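You operate a simulated robot arm through the tools that you are given. There is no shell and no other tool. Be economical: measure what you need, move in short steps, check, and stop when the job is done.

You run a simulated robot arm. Do the job below in one go: nothing can be reset, and whatever is moved stays where it is left.

## Task
Switch the white switch on the booth on.

Only the result counts: the job must be done as asked and must still hold three seconds after the hand-in. Knocking over, shifting, dropping, spilling or breaking anything else fails it.

## Robot
A 7-joint arm with a two-finger parallel gripper on a trunk, on a base that drives. Base frame: it is fixed to the floor where the robot stands at the start and does not move with it; the origin is under the middle of the robot, x ahead of it, y to its left, z up. Readings come in cm, degrees, newtons and seconds.
With the tool pointing down near the work surface it reaches from about 46 to 92 cm from the robot's upright axis, wherever it stands. Its first joint turns from -115.0 to 115.0 degrees. Places, roughly: white switch on the booth [70, 0, 60]. Payload 3.91 kg.
The TCP is the grasp point between the finger pads, 3 cm short of the fingertips. In the tool frame z runs along the fingers and y along their closing line. Largest opening 11 cm; finger width 2, thickness 1; the body of the gripper, 4.8 by 11.2 cm, starts 5.5 cm behind the TCP.
Orientation is that of the tool frame in the base frame, as a unit quaternion [x, y, z, w]. With the fingers straight down and closing along the base's y, the tool's x points along the base's -x, its y along +y and its z along -z.

## Interface
- The arm moves only by the tool servo_tool. Its argument "commands" is a list that holds one entry, the list of rows, each a list of 7 numbers: the shift along the base's x, y, z in cm, then the turn, a rotation vector about the base's x, y, z in degrees, then the finger opening in cm, from 0 to 11. In form: [[[x, y, z, rx, ry, rz, claw], ...]]. A call has 1 to 8 rows; each row shifts and turns the commanded pose from where the row before left it. Rows are played at 5 a second. More than 5 cm and 8.6 degrees between two rows, or a gripper value outside its range, and nothing of the call is played. A pose out of reach is approached as far as the arm can. The call stops where the force on the tool passes 40 N (or 10 N more than at its start, if that is more) or the arm is blocked; 0.2 s more then pass. Each finger travels about 15.3 cm/s and halts on what it meets, pressing with about 36 N; the grip force reading is that of the motor and also rises with nothing between the fingers. The clock runs only during rows and for 0.2 s after the last one: add rows that do not move to give the fingers time. The reply holds the time, the measured pose of the TCP, the force on the tool along the base axes, the opening and the grip force, in the units named above and with some noise.
- Cameras (640 x 400 px; columns grow to the right, rows downward): "scene" is now at [21.38, 17.31, 107.11]; the picture's right is [-0.44, -0.90, 0.00], its down [-0.66, 0.32, -0.68] and it looks along [0.61, -0.30, -0.74] (base axes); focal length 263 px, centre (320, 200). "wrist" rides on the gripper at [7.2, 1.7, -10.4] in the tool frame; the picture's right is [-0.23, 0.97, 0.00], its down [-0.76, -0.18, -0.62] and it looks along [-0.61, -0.14, 0.78] (tool axes); focal length 222 px, centre (320, 200). There is no depth. A picture from a camera that has moved, and an enlarged one, comes with that camera's place and axes in the base frame and with its lens.
- camera(camera): a new picture of that camera. The clock stands still meanwhile.
- slide_trunk(by): slides the trunk up (or, below 0, down) by that many cm; the arm and the scene camera ride with it, the base frame stays. It gives what a move gives, with no picture.
- base_move(legs): drives the robot by 1 to 6 legs, each [ahead, left, turn to the left] in cm, cm and degrees, along the robot's own axes; the way and the turn of a leg run together, so that a leg with both is an arc; at most 150 cm and 180 degrees a leg. The arm and the cameras ride along, it lands a little off, and it stops where it bumps. It gives what a move gives.
- aim_head(pan, tilt): turns the head with the scene camera to pan (to the left, within 80 degrees either way) and tilt (down, from -29 to 69), counted from straight ahead of the robot. It gives what a move gives.
- enlarge(camera, box): a new picture of the part [left, top, right, bottom] of that camera's present view, enlarged. The clock stands still meanwhile.
- job_done(): hands the job in; it is judged then, once.

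Work in short steps. Places have to be worked out from the pictures, the camera data and where the tool is seen: move nearer, look again, correct. Check each grasp and each placing, and mend what went wrong. You have 120 turns and 82 pictures in all, those below and enlarged ones among them. Open the gripper and draw the arm clear of the work before you hand the job in, unless the task says otherwise; then end with one line.

The tools are called after "Call:" as a command line: name --argument value ..., lists and objects as JSON in quotes. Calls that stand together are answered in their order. servo_tool: Moves the arm, as the interface text tells. Its arguments: {"type":"object","properties":{"commands":{"type":"array","items":{"type":"array","items":{"type":"array","items":{"type":"number"}}}}},"required":["commands"]} The other tools are called the same way: slide_trunk (by) slides the trunk up or down; base_move (legs) drives the base; aim_head (pan, tilt) turns the head that bears the scene camera; camera (camera) takes a picture; enlarge (camera, box) takes an enlarged picture of a part of a camera's view; job_done () hands the job in.

At the start:

```text
time: 0.0
tcp_pos: [52.22, 9.69, 73.11]
tool_rot: [0.0, 1.0, 0.0, 0.0]
contact_force: [-0.5, -0.3, 0.0]
gripper_width: 10.99
gripper_force: 0.0
trunk travel left (down, up): [-42.5, 56.5]
robot x, y, heading: [-0.07, 0.2, 0.1]
head pan, tilt: [-25.9, 47.3]
```

scene: 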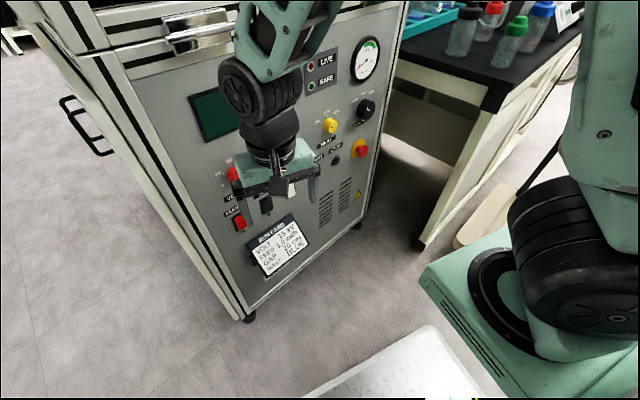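
wrist: 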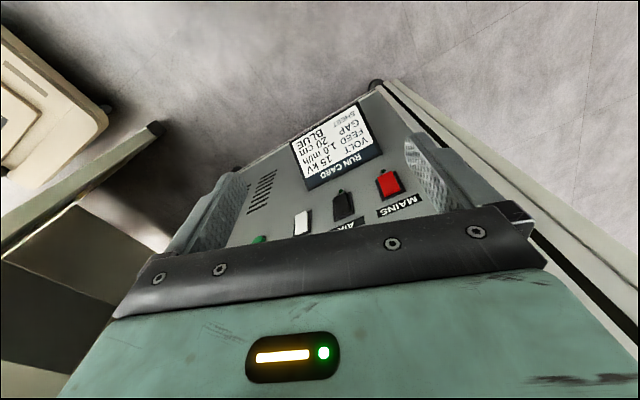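

The arm hides the white switch in the scene view; I enlarge both views to see the switch row.

Call:
enlarge --camera "scene" --box '[200, 120, 400, 245]'

Call:
enlarge --camera "wrist" --box '[220, 90, 460, 240]'

```text
3.20 times, centred on (300, 182) of scene
camera zoom: at [21.38, 17.31, 107.11], right [-0.44, -0.9, 0.0], down [-0.66, 0.32, -0.68], along [0.61, -0.3, -0.74], focal length 842 px, centre (384, 256)
```

zoom: 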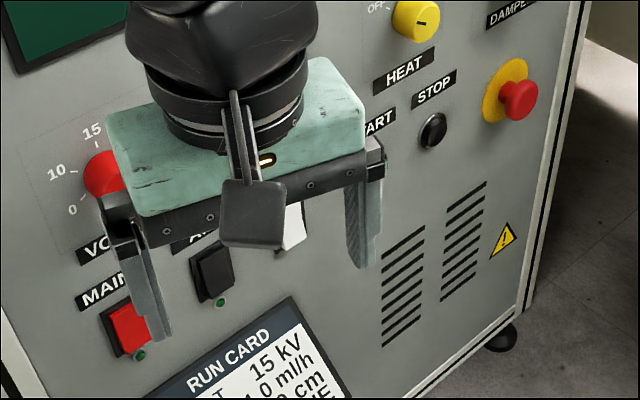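

```text
2.67 times, centred on (340, 165) of wrist
camera zoom: at [45.0, 11.29, 83.46], right [0.23, 0.97, 0.0], down [0.76, -0.18, 0.62], along [0.61, -0.14, -0.78], focal length 592 px, centre (267, 293)
```

zoom: 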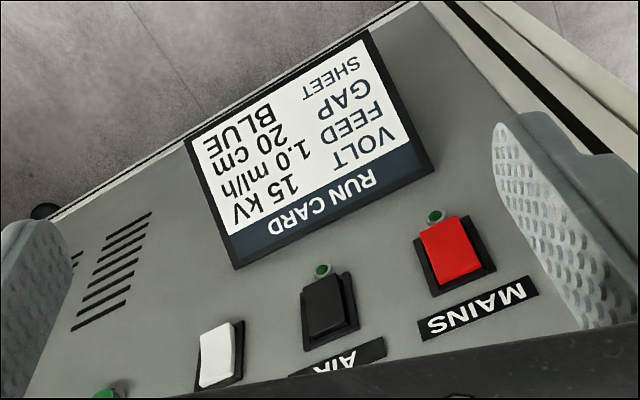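

The switch is a rocker on a near-vertical panel. I begin turning the tool toward horizontal (pointing at +x) while shifting to the left so as to unblock the view; the fingers close.

Call:
servo_tool --commands '[[[-0.5, 2, 0, 0, -8.5, 0, 6], [-0.5, 2, 0, 0, -8.5, 0, 2], [-0.5, 2, 0, 0, -8.5, 0, 0], [-0.5, 2, 0, 0, -8.5, 0, 0], [0, 2, 0, 0, -8.5, 0, 0], [0, 2, 0, 0, -8.5, 0, 0]]]'

Call:
camera --camera "scene"

Call:
camera --camera "wrist"

```text
time: 1.6
tcp_pos: [52.3, 19.19, 76.48]
tool_rot: [0.071, 0.92, 0.039, 0.384]
contact_force: [-4.4, 1.4, -0.8]
gripper_width: 0.0
gripper_force: 36.0
out of reach, approached as far as the arm can: row 5
trunk travel left (down, up): [-42.5, 56.5]
robot x, y, heading: [-0.39, -0.25, -0.2]
head pan, tilt: [-25.9, 47.3]
stopped in row 6: the arm was blocked; the commanded pose is now the measured one
```

```text
77 pictures are left
camera scene: at [20.07, 17.34, 105.6], right [-0.51, -0.86, 0.0], down [-0.74, 0.43, -0.51], along [0.44, -0.26, -0.86], focal length 263 px, centre (320, 200)
```

scene: 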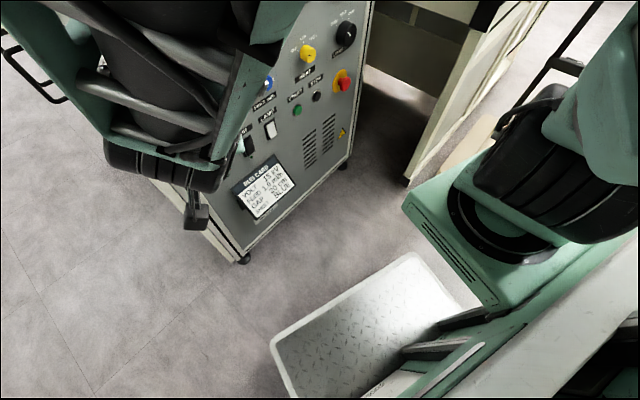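

```text
76 pictures are left
camera wrist: at [40.18, 21.87, 78.92], right [0.26, 0.92, 0.28], down [0.07, -0.31, 0.95], along [0.96, -0.23, -0.14], focal length 222 px, centre (320, 200)
```

wrist: 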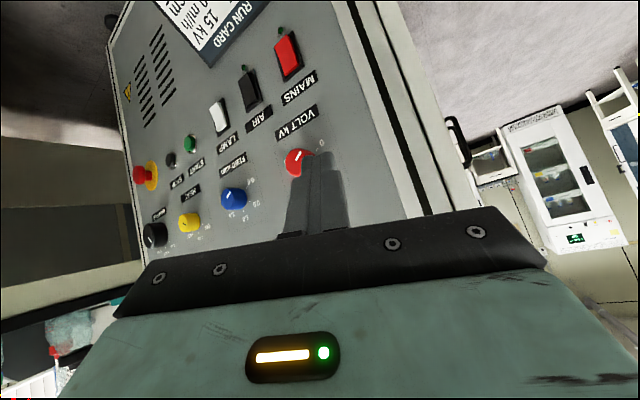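

The elbow seems to have pushed against the robot's own head (the scene camera tilted). I undo the last part of the motion, then I will back the base off to get more room.

Call:
servo_tool --commands '[[[0, -2, 0, 0, 8.5, 0, 0], [0, -2, 0, 0, 8.5, 0, 0], [0, -2, -1, 0, 8.5, 0, 0], [0, -1, -1, 0, 0, 0, 0]]]'

Call:
camera --camera "scene"

```text
time: 2.6
tcp_pos: [52.03, 12.49, 74.1]
tool_rot: [0.071, 0.982, 0.02, 0.173]
contact_force: [-0.2, -0.8, -1.1]
gripper_width: 0.01
gripper_force: 36.3
trunk travel left (down, up): [-42.5, 56.5]
robot x, y, heading: [-0.15, 0.24, -0.2]
head pan, tilt: [-25.9, 47.3]
```

```text
75 pictures are left
camera scene: at [21.37, 17.3, 107.11], right [-0.44, -0.9, 0.0], down [-0.66, 0.32, -0.68], along [0.61, -0.3, -0.74], focal length 263 px, centre (320, 200)
```

scene: 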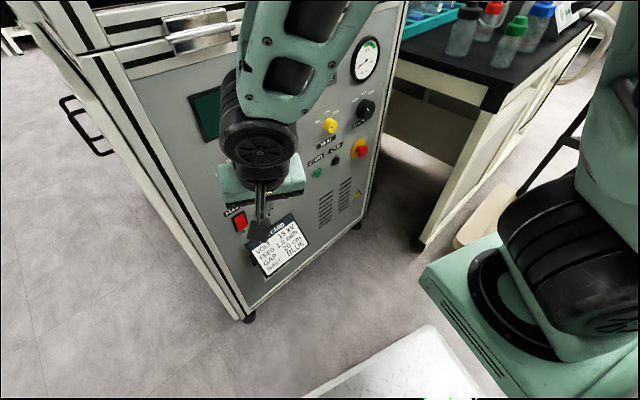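

Head is back in place. Back the base off 22 cm so the arm can extend with a level tool.

Call:
base_move --legs '[[-22, 0, 0]]'

Call:
camera --camera "scene"

```text
time: 4.3
tcp_pos: [29.82, 12.41, 74.11]
tool_rot: [0.072, 0.982, 0.02, 0.173]
contact_force: [1.2, 0.2, 0.6]
gripper_width: 0.0
gripper_force: 36.1
trunk travel left (down, up): [-42.5, 56.5]
robot x, y, heading: [-22.44, -0.01, -0.2]
head pan, tilt: [-25.9, 47.3]
```

```text
74 pictures are left
camera scene: at [-0.89, 17.26, 107.11], right [-0.44, -0.9, 0.0], down [-0.66, 0.32, -0.68], along [0.61, -0.3, -0.74], focal length 263 px, centre (320, 200)
```

scene: 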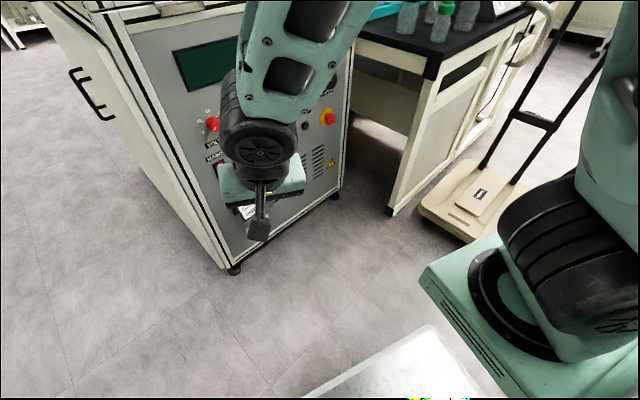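

Now there is room: extend forward 18 cm, lower a bit and turn the tool to horizontal.

Call:
servo_tool --commands '[[[3, 0, -1, 0, -8, 0, 0], [3, 0, -1, 0, -8, 0, 0], [3, 0, -1, 0, -8, 0, 0], [3, 0, -1, 0, -8, 0, 0], [2, 0, -1, 0, -8, 0, 0], [2, 0, -1, 0, -8, 0, 0], [2, 0, -1, 0, -8, 0, 0], [1, 0, 0, 0, -8, 0, 0]]]'

Call:
camera --camera "scene"

Call:
camera --camera "wrist"

```text
time: 5.2
tcp_pos: [41.02, 14.97, 76.42]
tool_rot: [0.123, 0.895, 0.149, 0.401]
contact_force: [-0.2, -0.1, -0.9]
gripper_width: 0.0
gripper_force: 35.8
trunk travel left (down, up): [-42.5, 56.5]
robot x, y, heading: [-22.13, 0.18, -0.2]
head pan, tilt: [-25.9, 47.3]
stopped in row 4: the arm was blocked; the commanded pose is now the measured one
```

```text
73 pictures are left
camera scene: at [-2.16, 17.5, 105.53], right [-0.49, -0.87, 0.0], down [-0.75, 0.42, -0.51], along [0.44, -0.25, -0.86], focal length 263 px, centre (320, 200)
```

scene: 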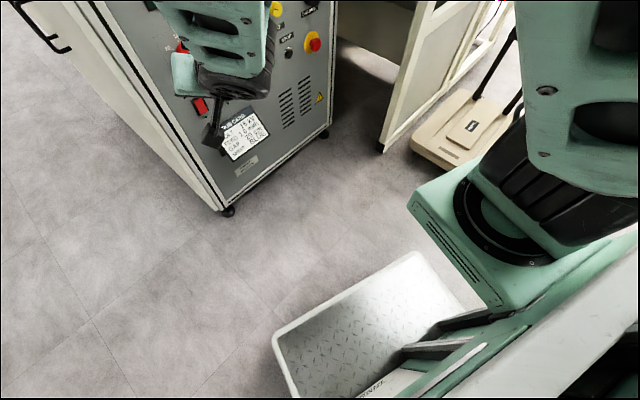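

```text
72 pictures are left
camera wrist: at [28.73, 17.16, 78.64], right [0.24, 0.82, 0.51], down [0.01, -0.53, 0.85], along [0.97, -0.2, -0.13], focal length 222 px, centre (320, 200)
```

wrist: 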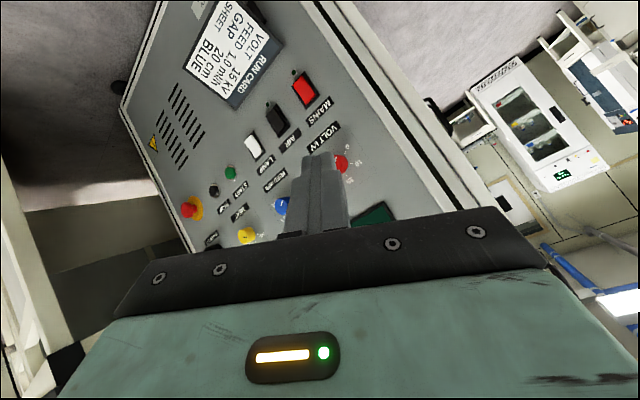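

The elbow hit the head again, since a bent arm raises the elbow. I undo the turn, shift right and away from the head, then back off more so the arm can stretch out before the turn.

Call:
servo_tool --commands '[[[-1, -2, -1, 0, 8, 0, 0], [0, -2, -1, 0, 8, 0, 0], [0, -2, -1, 0, 8, 0, 0], [0, -3, -1, 0, 4, 0, 0], [0, -3, -1, 0, 0, 0, 0]]]'

Call:
base_move --legs '[[-25, 0, 0]]'

Call:
camera --camera "scene"

```text
time: 6.5
tcp_pos: [40.03, 3.13, 70.91]
tool_rot: [0.149, 0.967, 0.111, 0.173]
contact_force: [-0.9, 1.2, 0.3]
gripper_width: 0.0
gripper_force: 36.2
trunk travel left (down, up): [-42.5, 56.5]
robot x, y, heading: [-22.17, -0.15, -0.0]
head pan, tilt: [-25.9, 47.3]
```

```text
time: 8.3
tcp_pos: [14.96, 3.19, 70.99]
tool_rot: [0.149, 0.967, 0.112, 0.174]
contact_force: [-0.4, -0.1, -0.1]
gripper_width: 0.01
gripper_force: 35.8
trunk travel left (down, up): [-42.5, 56.5]
robot x, y, heading: [-47.31, -0.34, -0.3]
head pan, tilt: [-25.9, 47.3]
```

```text
71 pictures are left
camera scene: at [-25.99, 17.37, 107.11], right [-0.44, -0.9, 0.0], down [-0.66, 0.32, -0.68], along [0.61, -0.3, -0.74], focal length 263 px, centre (320, 200)
```

scene: 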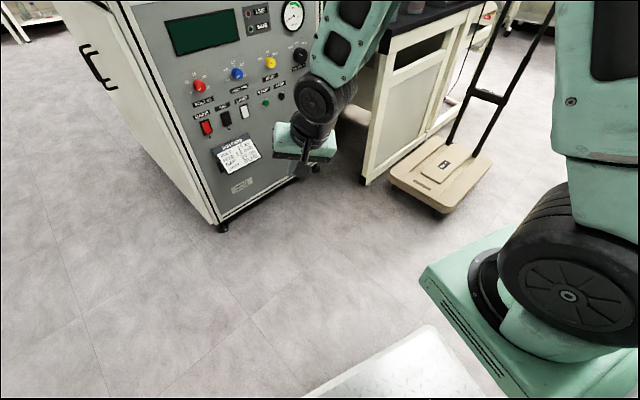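

The whole panel is visible now; I enlarge it to read the switches.

Call:
enlarge --camera "scene" --box '[180, 60, 320, 148]'

Call:
enlarge --camera "scene" --box '[190, 85, 262, 145]'

```text
4.55 times, centred on (250, 104) of scene
camera zoom: at [-25.99, 17.37, 107.11], right [-0.44, -0.9, 0.0], down [-0.66, 0.32, -0.68], along [0.61, -0.3, -0.74], focal length 1196 px, centre (638, 636)
```

zoom: 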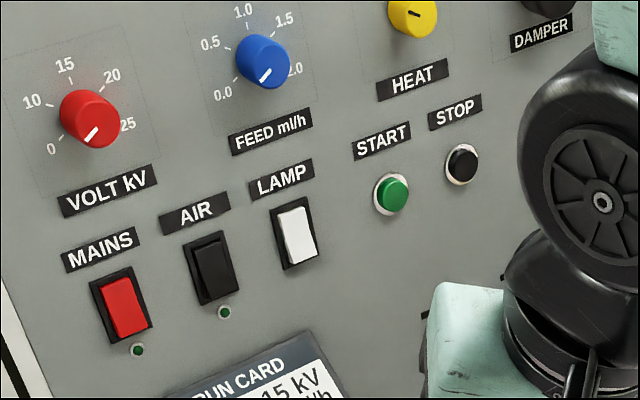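

```text
6.67 times, centred on (226, 115) of scene
camera zoom: at [-25.99, 17.37, 107.11], right [-0.44, -0.9, 0.0], down [-0.66, 0.32, -0.68], along [0.61, -0.3, -0.74], focal length 1754 px, centre (947, 767)
```

zoom: 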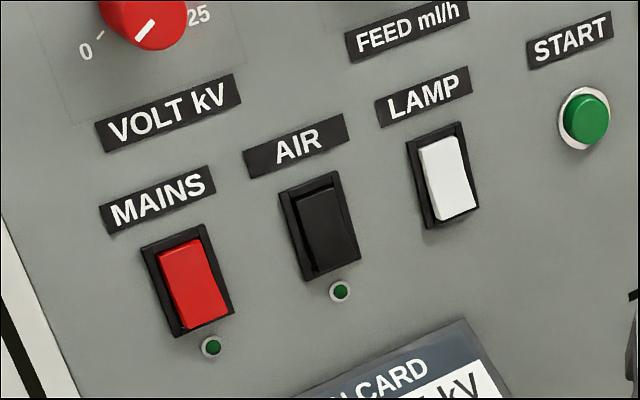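

Triangulating with the first wrist picture puts the white rocker near (71.9, 1.8, 54.8), and the panel is yawed about 17° (push direction ≈ (0.95, 0.30, 0)). I now stretch the arm forward in free space before turning the tool.

Call:
servo_tool --commands '[[[4, -1, -1, 0, 0, 0, 0], [4, -1, -1, 0, 0, 0, 0], [4, -1, -1, 0, 0, 0, 0], [4, 0, -1, 0, -4, 0, 0], [4, 0, -1, 0, -6, 0, 0], [3, 0, -1, 0, -6, 0, 0], [1, 0, -1, 0, -8, 0, 0], [1, 0, -1, 0, -8, 0, 0]]]'

Call:
camera --camera "scene"

```text
time: 10.1
tcp_pos: [39.91, 0.09, 63.03]
tool_rot: [0.112, 0.881, 0.149, 0.434]
contact_force: [-0.1, -0.7, 0.0]
gripper_width: 0.02
gripper_force: 35.6
trunk travel left (down, up): [-42.5, 56.5]
robot x, y, heading: [-47.57, 0.07, -0.2]
head pan, tilt: [-25.9, 47.3]
```

```text
68 pictures are left
camera scene: at [-26.0, 17.37, 107.12], right [-0.44, -0.9, 0.0], down [-0.66, 0.32, -0.68], along [0.61, -0.3, -0.74], focal length 263 px, centre (320, 200)
```

scene: 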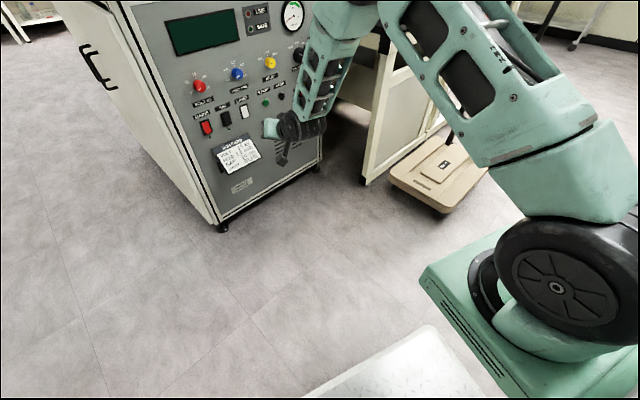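

The tool now turns freely. I rotate it to point at the panel (yaw 17°, pitch 15° down, rolled level).

Call:
servo_tool --commands '[[[0, 0, -0.5, -3.6, -5.1, 3.4, 0], [0, 0, -0.5, -3.6, -5.1, 3.4, 0], [0, 0, -0.5, -3.6, -5.1, 3.4, 0], [0, 0, -0.5, -3.6, -5.1, 3.4, 0], [0, 0, -0.5, -3.6, -5.1, 3.4, 0], [0, 0, 0, 0, 0, 0, 0]]]'

Call:
camera --camera "scene"

Call:
camera --camera "wrist"

```text
time: 11.5
tcp_pos: [39.91, 0.13, 60.4]
tool_rot: [-0.123, 0.784, 0.093, 0.602]
contact_force: [-0.5, -0.8, -0.2]
gripper_width: 0.01
gripper_force: 36.1
trunk travel left (down, up): [-42.5, 56.5]
robot x, y, heading: [-47.32, -0.07, -0.2]
head pan, tilt: [-25.9, 47.3]
```

```text
67 pictures are left
camera scene: at [-25.99, 17.37, 107.11], right [-0.44, -0.9, 0.0], down [-0.66, 0.32, -0.68], along [0.61, -0.3, -0.74], focal length 263 px, centre (320, 200)
```

scene: 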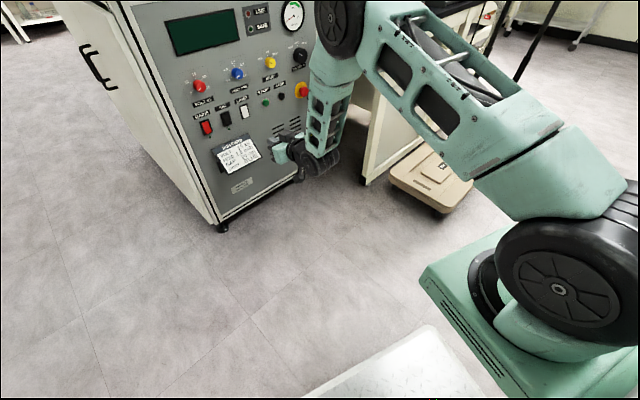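

```text
66 pictures are left
camera wrist: at [28.15, -1.88, 56.18], right [-0.24, 0.95, 0.22], down [-0.33, -0.29, 0.9], along [0.91, 0.14, 0.38], focal length 222 px, centre (320, 200)
```

wrist: 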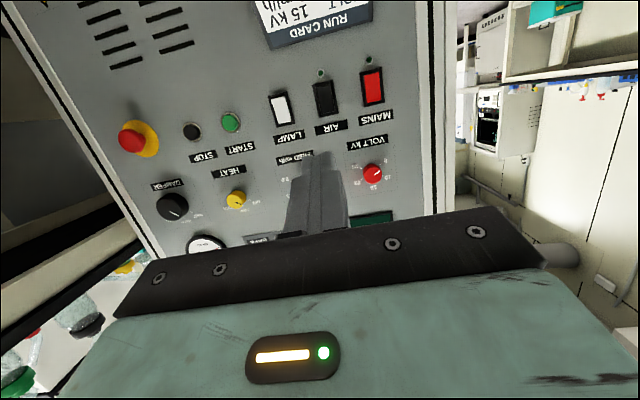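

Tool is level with the panel. I zoom on the rockers from this low view to judge their tilt.

Call:
enlarge --camera "wrist" --box '[255, 60, 405, 160]'

```text
4.00 times, centred on (330, 110) of wrist
camera zoom: at [28.15, -1.88, 56.18], right [-0.24, 0.95, 0.22], down [-0.33, -0.29, 0.9], along [0.91, 0.14, 0.38], focal length 888 px, centre (280, 560)
```

zoom: 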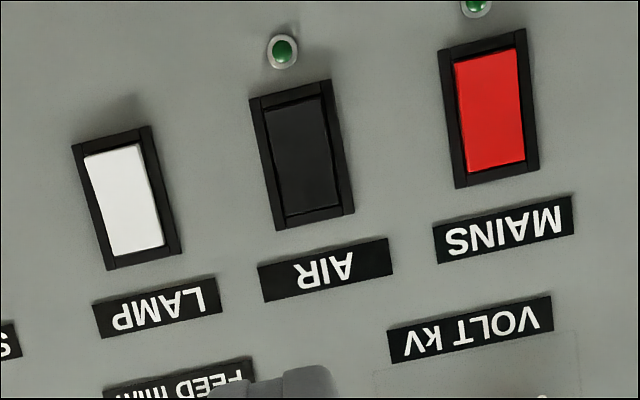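

The rocker sits at about (71.9, 1.8, 55), consistent with before. Drive closer by 14 cm and look again.

Call:
base_move --legs '[[14, 0, 0]]'

Call:
camera --camera "wrist"

Call:
camera --camera "scene"

```text
time: 12.8
tcp_pos: [53.75, 0.26, 60.51]
tool_rot: [-0.123, 0.784, 0.094, 0.601]
contact_force: [0.0, 0.2, 1.0]
gripper_width: 0.02
gripper_force: 35.8
trunk travel left (down, up): [-42.5, 56.5]
robot x, y, heading: [-33.61, -0.06, 0.0]
head pan, tilt: [-25.9, 47.3]
```

```text
64 pictures are left
camera wrist: at [42.01, -1.79, 56.19], right [-0.24, 0.95, 0.22], down [-0.33, -0.29, 0.9], along [0.91, 0.14, 0.38], focal length 222 px, centre (320, 200)
```

wrist: 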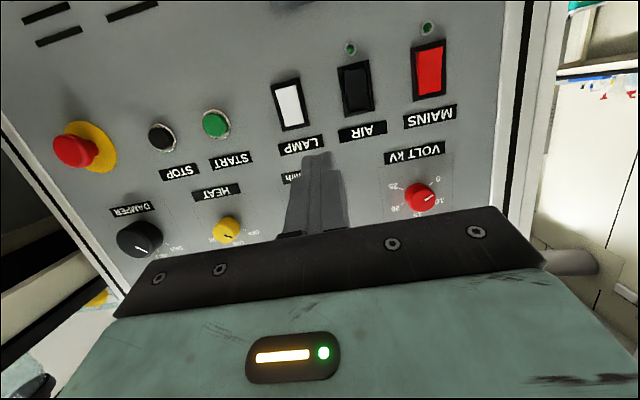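

```text
63 pictures are left
camera scene: at [-12.14, 17.37, 107.11], right [-0.44, -0.9, 0.0], down [-0.66, 0.32, -0.68], along [0.61, -0.3, -0.74], focal length 263 px, centre (320, 200)
```

scene: 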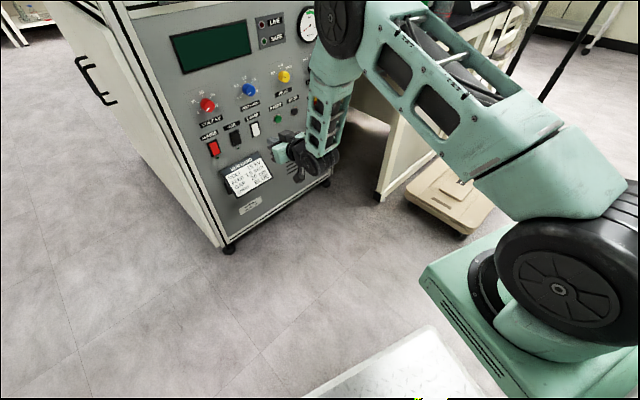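

Zoom both cameras on the white rocker to see which end stands out.

Call:
enlarge --camera "wrist" --box '[255, 30, 415, 140]'

Call:
enlarge --camera "scene" --box '[200, 105, 280, 165]'

```text
3.64 times, centred on (335, 85) of wrist
camera zoom: at [42.01, -1.79, 56.19], right [-0.24, 0.95, 0.22], down [-0.33, -0.29, 0.9], along [0.91, 0.14, 0.38], focal length 808 px, centre (266, 618)
```

zoom: 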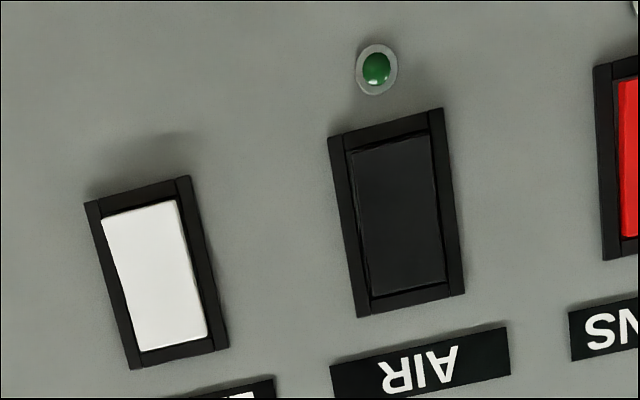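

```text
6.67 times, centred on (240, 135) of scene
camera zoom: at [-12.14, 17.37, 107.11], right [-0.44, -0.9, 0.0], down [-0.66, 0.32, -0.68], along [0.61, -0.3, -0.74], focal length 1754 px, centre (853, 633)
```

zoom: 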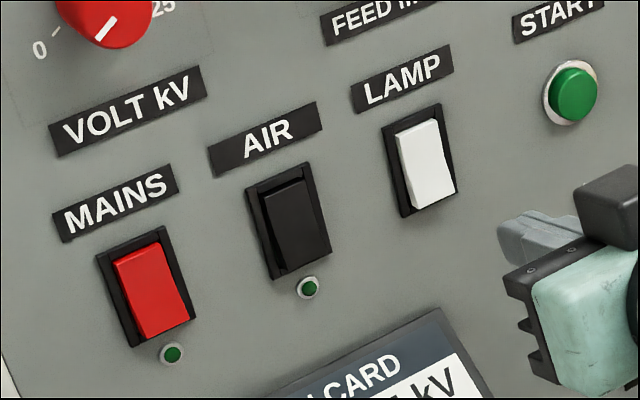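

Zoom tighter on the white and black rockers.

Call:
enlarge --camera "wrist" --box '[265, 70, 321, 138]'

Call:
enlarge --camera "scene" --box '[242, 115, 274, 141]'

```text
5.88 times, centred on (293, 104) of wrist
camera zoom: at [42.01, -1.79, 56.19], right [-0.24, 0.95, 0.22], down [-0.33, -0.29, 0.9], along [0.91, 0.14, 0.38], focal length 1307 px, centre (479, 765)
```

zoom: 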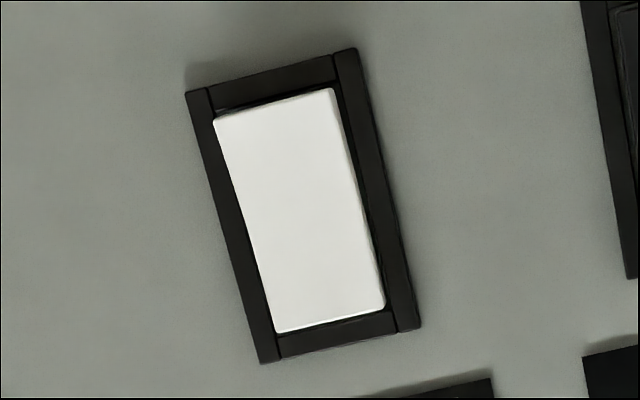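

```text
15.38 times, centred on (258, 128) of scene
camera zoom: at [-12.14, 17.37, 107.11], right [-0.44, -0.9, 0.0], down [-0.66, 0.32, -0.68], along [0.61, -0.3, -0.74], focal length 4048 px, centre (1274, 1308)
```

zoom: 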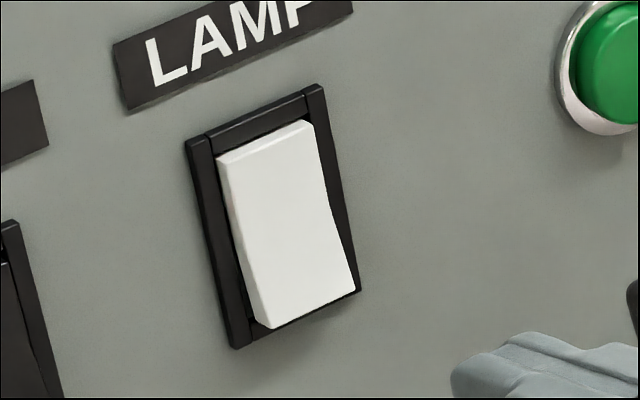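

The close view is clear: the lower end of the white rocker stands proud and the upper end is pressed in, so to flip it the lower half has to be pressed (around (70.7, 2.0, 53.5)). I level the tool and lower it to that height.

Call:
servo_tool --commands '[[[0, 0, -2, 2.3, -7.2, 0, 0], [0, 0, -2, 2.3, -7.2, 0, 0], [0, 0, -2, 0, 0, 0, 0], [0, 0, -1, 0, 0, 0, 0], [0, 0, 0, 0, 0, 0, 0]]]'

Call:
base_move --legs '[[9, 0, 0]]'

Call:
camera --camera "scene"

Call:
camera --camera "wrist"

```text
time: 14.0
tcp_pos: [53.77, 0.16, 53.45]
tool_rot: [-0.109, 0.698, 0.109, 0.699]
contact_force: [-0.4, -0.5, 0.3]
gripper_width: 0.01
gripper_force: 35.8
trunk travel left (down, up): [-42.5, 56.5]
robot x, y, heading: [-33.97, 0.03, -0.2]
head pan, tilt: [-25.9, 47.3]
```

```text
time: 15.1
tcp_pos: [62.59, 0.27, 53.43]
tool_rot: [-0.109, 0.698, 0.109, 0.699]
contact_force: [-0.8, -0.9, 0.5]
gripper_width: 0.02
gripper_force: 35.6
trunk travel left (down, up): [-42.5, 56.5]
robot x, y, heading: [-24.69, -0.1, -0.2]
head pan, tilt: [-25.9, 47.3]
```

```text
58 pictures are left
camera scene: at [-3.31, 17.36, 107.11], right [-0.44, -0.9, 0.0], down [-0.66, 0.32, -0.68], along [0.61, -0.3, -0.74], focal length 263 px, centre (320, 200)
```

scene: 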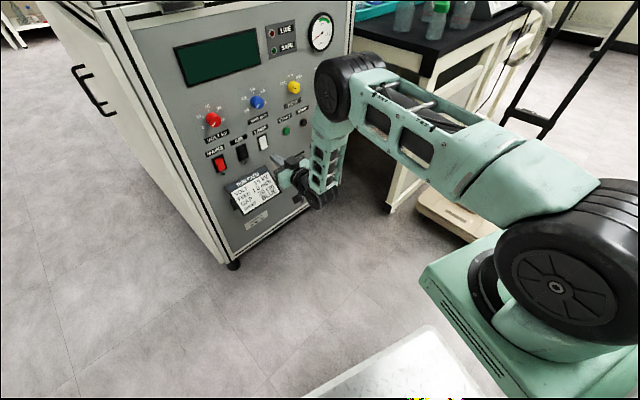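

```text
57 pictures are left
camera wrist: at [52.34, -1.35, 46.24], right [-0.3, 0.93, 0.23], down [-0.54, -0.36, 0.76], along [0.79, 0.1, 0.61], focal length 222 px, centre (320, 200)
```

wrist: 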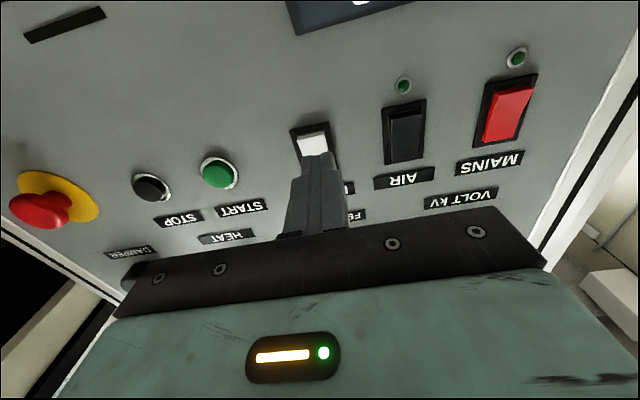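

Tip is about 5 cm off the panel; I check alignment in close-ups.

Call:
enlarge --camera "wrist" --box '[270, 105, 366, 185]'

Call:
enlarge --camera "scene" --box '[236, 120, 316, 190]'

```text
5.00 times, centred on (318, 145) of wrist
camera zoom: at [52.34, -1.35, 46.24], right [-0.3, 0.93, 0.23], down [-0.54, -0.36, 0.76], along [0.79, 0.1, 0.61], focal length 1111 px, centre (330, 475)
```

zoom: 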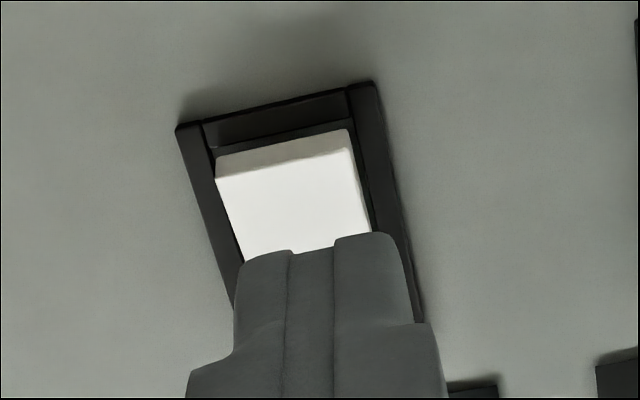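

```text
5.71 times, centred on (276, 155) of scene
camera zoom: at [-3.31, 17.36, 107.11], right [-0.44, -0.9, 0.0], down [-0.66, 0.32, -0.68], along [0.61, -0.3, -0.74], focal length 1504 px, centre (571, 457)
```

zoom: 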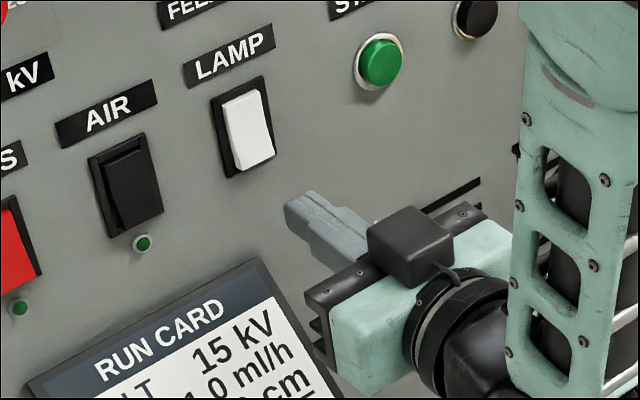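

The rocker's lower edge is nearer z≈53.5, so I raise the tool 0.8 cm, shift 0.8 cm right along the panel, and advance 2.5 cm.

Call:
servo_tool --commands '[[[0.24, -0.76, 0.8, 0, 0, 0, 0], [0.95, 0.3, 0, 0, 0, 0, 0], [0.95, 0.3, 0, 0, 0, 0, 0], [0.48, 0.15, 0, 0, 0, 0, 0], [0, 0, 0, 0, 0, 0, 0]]]'

Call:
enlarge --camera "wrist" --box '[270, 105, 366, 185]'

Call:
enlarge --camera "scene" --box '[236, 120, 316, 190]'

```text
time: 16.3
tcp_pos: [65.29, 0.22, 54.19]
tool_rot: [-0.11, 0.698, 0.11, 0.699]
contact_force: [0.2, -0.2, 0.5]
gripper_width: 0.03
gripper_force: 36.3
trunk travel left (down, up): [-42.5, 56.5]
robot x, y, heading: [-24.61, 0.26, 0.1]
head pan, tilt: [-25.9, 47.3]
```

```text
5.00 times, centred on (318, 145) of wrist
camera zoom: at [54.99, -1.36, 47.03], right [-0.3, 0.93, 0.23], down [-0.54, -0.36, 0.76], along [0.79, 0.1, 0.61], focal length 1111 px, centre (330, 475)
```

zoom: 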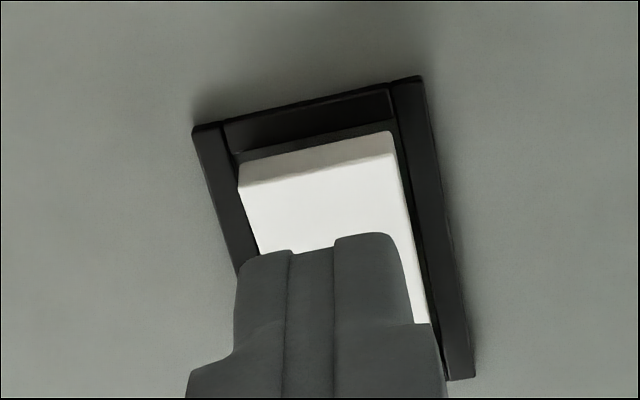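

```text
5.71 times, centred on (276, 155) of scene
camera zoom: at [-3.31, 17.36, 107.11], right [-0.44, -0.9, 0.0], down [-0.66, 0.32, -0.68], along [0.61, -0.3, -0.74], focal length 1504 px, centre (571, 457)
```

zoom: 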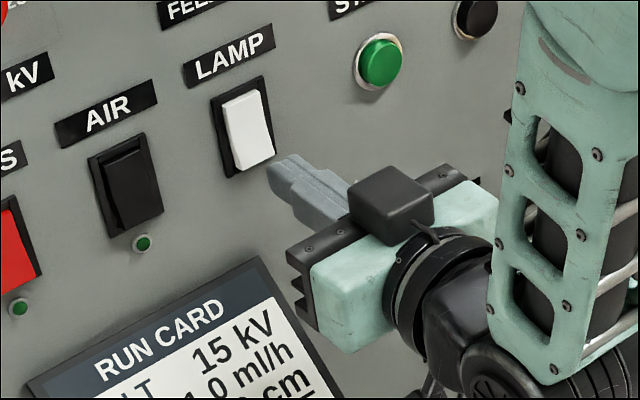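

Aligned (tip line meets the rocker at y≈1.8, z≈54.2). Press forward in half-centimetre rows.

Call:
servo_tool --commands '[[[0.48, 0.15, 0, 0, 0, 0, 0], [0.48, 0.15, 0, 0, 0, 0, 0], [0.48, 0.15, 0, 0, 0, 0, 0], [0.48, 0.15, 0, 0, 0, 0, 0], [0.48, 0.15, 0, 0, 0, 0, 0], [0.3, 0.1, 0, 0, 0, 0, 0]]]'

Call:
enlarge --camera "wrist" --box '[270, 105, 366, 185]'

Call:
enlarge --camera "scene" --box '[236, 120, 316, 190]'

```text
time: 17.7
tcp_pos: [67.69, 0.93, 54.18]
tool_rot: [-0.109, 0.698, 0.109, 0.699]
contact_force: [-36.3, -7.7, 7.3]
gripper_width: 0.04
gripper_force: 36.0
trunk travel left (down, up): [-42.5, 56.5]
robot x, y, heading: [-24.51, 0.14, -0.1]
head pan, tilt: [-25.9, 47.3]
```

```text
5.00 times, centred on (318, 145) of wrist
camera zoom: at [57.42, -0.63, 47.05], right [-0.3, 0.93, 0.23], down [-0.54, -0.36, 0.76], along [0.79, 0.1, 0.61], focal length 1111 px, centre (330, 475)
```

zoom: 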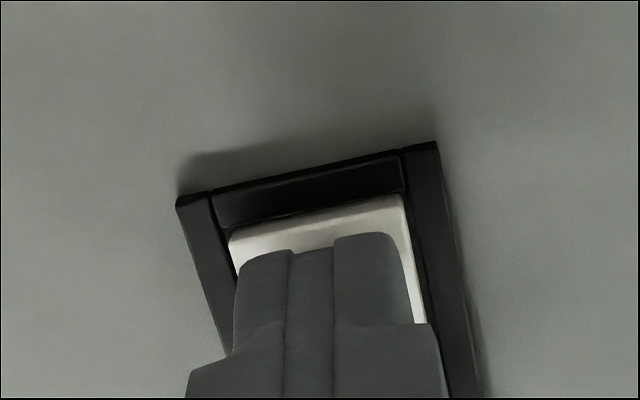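

```text
5.71 times, centred on (276, 155) of scene
camera zoom: at [-3.45, 17.33, 107.15], right [-0.44, -0.9, 0.0], down [-0.66, 0.32, -0.68], along [0.61, -0.3, -0.73], focal length 1504 px, centre (571, 457)
```

zoom: 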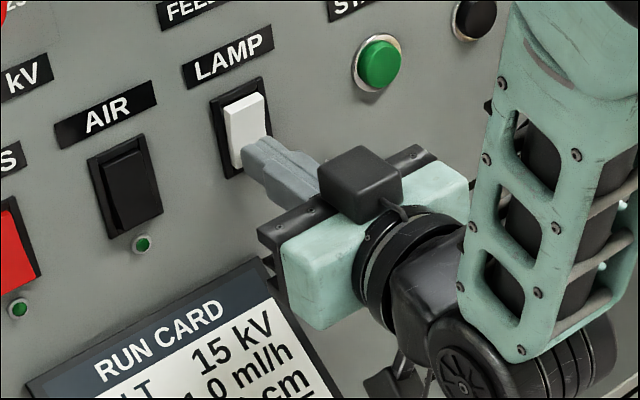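

36 N of contact, and the upper end now appears to stand out. Back off 5 cm and check.

Call:
servo_tool --commands '[[[-0.95, -0.3, 0, 0, 0, 0, 0], [-1.9, -0.6, 0, 0, 0, 0, 0], [-1.9, -0.6, -1, 0, 0, 0, 0], [-1.9, -0.6, -2, 0, 0, 0, 0], [0, 0, 0, 0, 0, 0, 0]]]'

Call:
enlarge --camera "wrist" --box '[270, 85, 366, 165]'

Call:
enlarge --camera "scene" --box '[236, 110, 300, 160]'

Call:
camera --camera "scene"

```text
time: 18.9
tcp_pos: [61.14, -0.96, 51.22]
tool_rot: [-0.108, 0.698, 0.109, 0.7]
contact_force: [0.2, -0.4, 0.3]
gripper_width: 0.0
gripper_force: 36.1
trunk travel left (down, up): [-42.5, 56.5]
robot x, y, heading: [-24.81, 0.04, -0.2]
head pan, tilt: [-25.9, 47.3]
```

```text
5.00 times, centred on (318, 125) of wrist
camera zoom: at [50.84, -2.54, 43.96], right [-0.3, 0.93, 0.23], down [-0.54, -0.36, 0.76], along [0.79, 0.1, 0.61], focal length 1111 px, centre (330, 575)
```

zoom: 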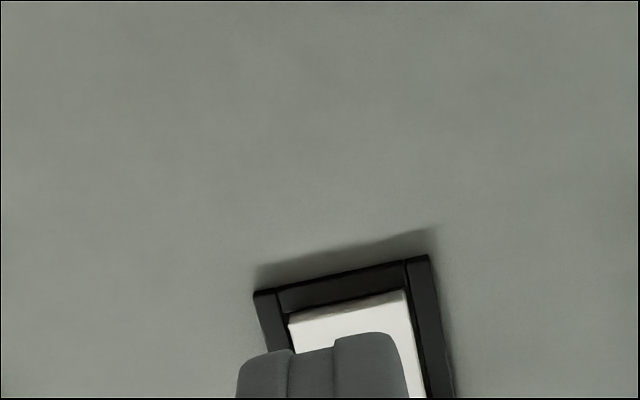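

```text
8.00 times, centred on (268, 135) of scene
camera zoom: at [-3.31, 17.36, 107.11], right [-0.44, -0.9, 0.0], down [-0.66, 0.32, -0.68], along [0.61, -0.3, -0.74], focal length 2105 px, centre (736, 720)
```

zoom: 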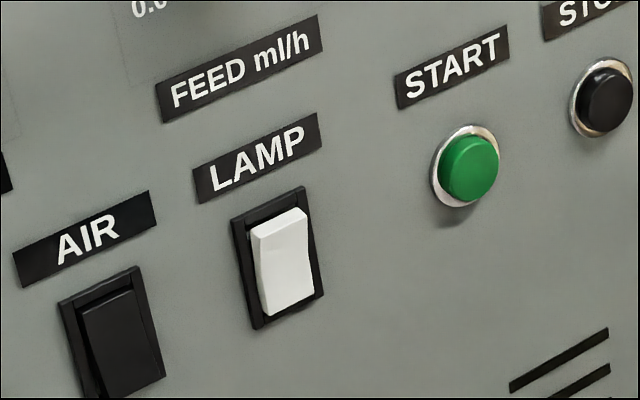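

```text
48 pictures are left
camera scene: at [-3.31, 17.36, 107.11], right [-0.44, -0.9, 0.0], down [-0.66, 0.32, -0.68], along [0.61, -0.3, -0.74], focal length 263 px, centre (320, 200)
```

scene: 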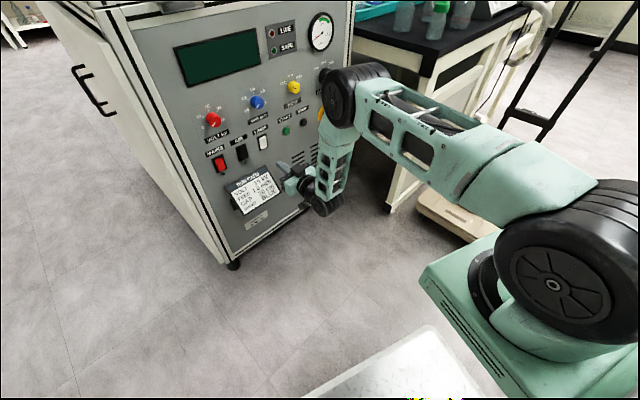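

The rocker has flipped and holds: top out, bottom in, opposite to the unlit MAINS and AIR switches. I draw clear, open the gripper, and look up at the booth for confirmation.

Call:
base_move --legs '[[-20, 0, 0]]'

Call:
servo_tool --commands '[[[0, 0, 0, 0, 0, 0, 5], [0, 0, 0, 0, 0, 0, 11], [0, 0, 0, 0, 0, 0, 11], [0, 0, 0, 0, 0, 0, 11]]]'

Call:
aim_head --pan -10 --tilt 15

Call:
camera --camera "scene"

```text
time: 20.5
tcp_pos: [41.28, -1.06, 51.14]
tool_rot: [-0.108, 0.698, 0.108, 0.7]
contact_force: [-0.6, -0.4, 0.7]
gripper_width: 0.0
gripper_force: 35.9
trunk travel left (down, up): [-42.5, 56.5]
robot x, y, heading: [-44.44, 0.14, -0.2]
head pan, tilt: [-25.9, 47.3]
```

```text
time: 21.5
tcp_pos: [41.38, -1.07, 51.22]
tool_rot: [-0.108, 0.698, 0.108, 0.7]
contact_force: [1.1, -0.1, 0.1]
gripper_width: 11.01
gripper_force: 0.0
trunk travel left (down, up): [-42.5, 56.5]
robot x, y, heading: [-44.86, -0.2, -0.1]
head pan, tilt: [-25.9, 47.3]
```

```text
time: 22.5
tcp_pos: [41.31, -1.13, 51.16]
tool_rot: [-0.108, 0.699, 0.108, 0.699]
contact_force: [-0.2, -0.1, 0.4]
gripper_width: 11.01
gripper_force: 0.0
trunk travel left (down, up): [-42.5, 56.5]
robot x, y, heading: [-44.85, 0.26, 0.2]
head pan, tilt: [-10.0, 15.0]
```

```text
47 pictures are left
camera scene: at [-21.09, 19.19, 112.11], right [-0.18, -0.98, 0.0], down [-0.26, 0.05, -0.97], along [0.95, -0.17, -0.26], focal length 263 px, centre (320, 200)
```

scene: 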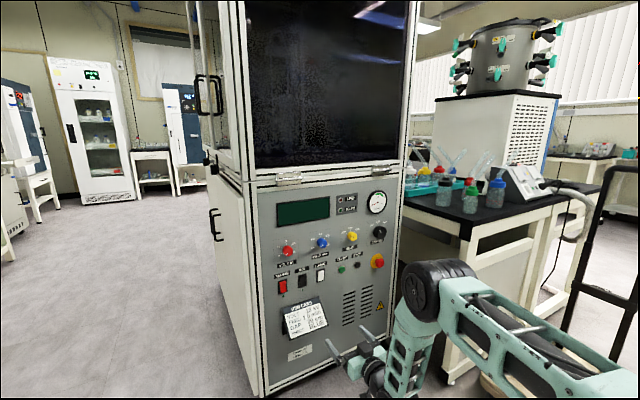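

Call:
enlarge --camera "scene" --box '[265, 225, 395, 305]'

```text
4.92 times, centred on (330, 265) of scene
camera zoom: at [-21.09, 19.19, 112.11], right [-0.18, -0.98, 0.0], down [-0.26, 0.05, -0.97], along [0.95, -0.17, -0.26], focal length 1295 px, centre (271, -120)
```

zoom: 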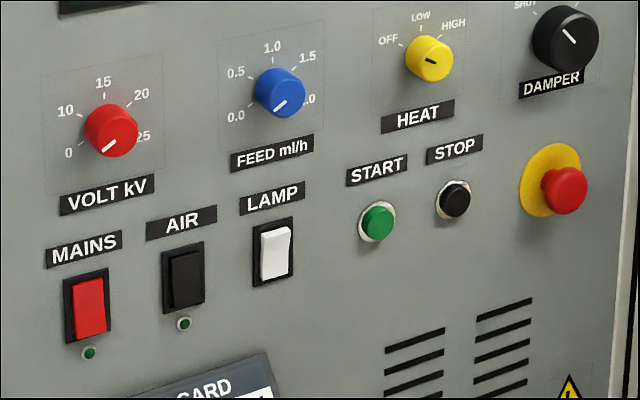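

The display is blank and the pilot lamps are dark, so MAINS and AIR are off. The LAMP rocker is now in the opposite position, nothing else has moved, and the arm is clear with the gripper open, so I hand in.

Call:
job_done

```text
The job is handed in.
```

I flipped the white LAMP switch on the booth and handed the job in. I take its new position as on because it is now opposite to MAINS and AIR, which look off, but no light on the booth confirms it.
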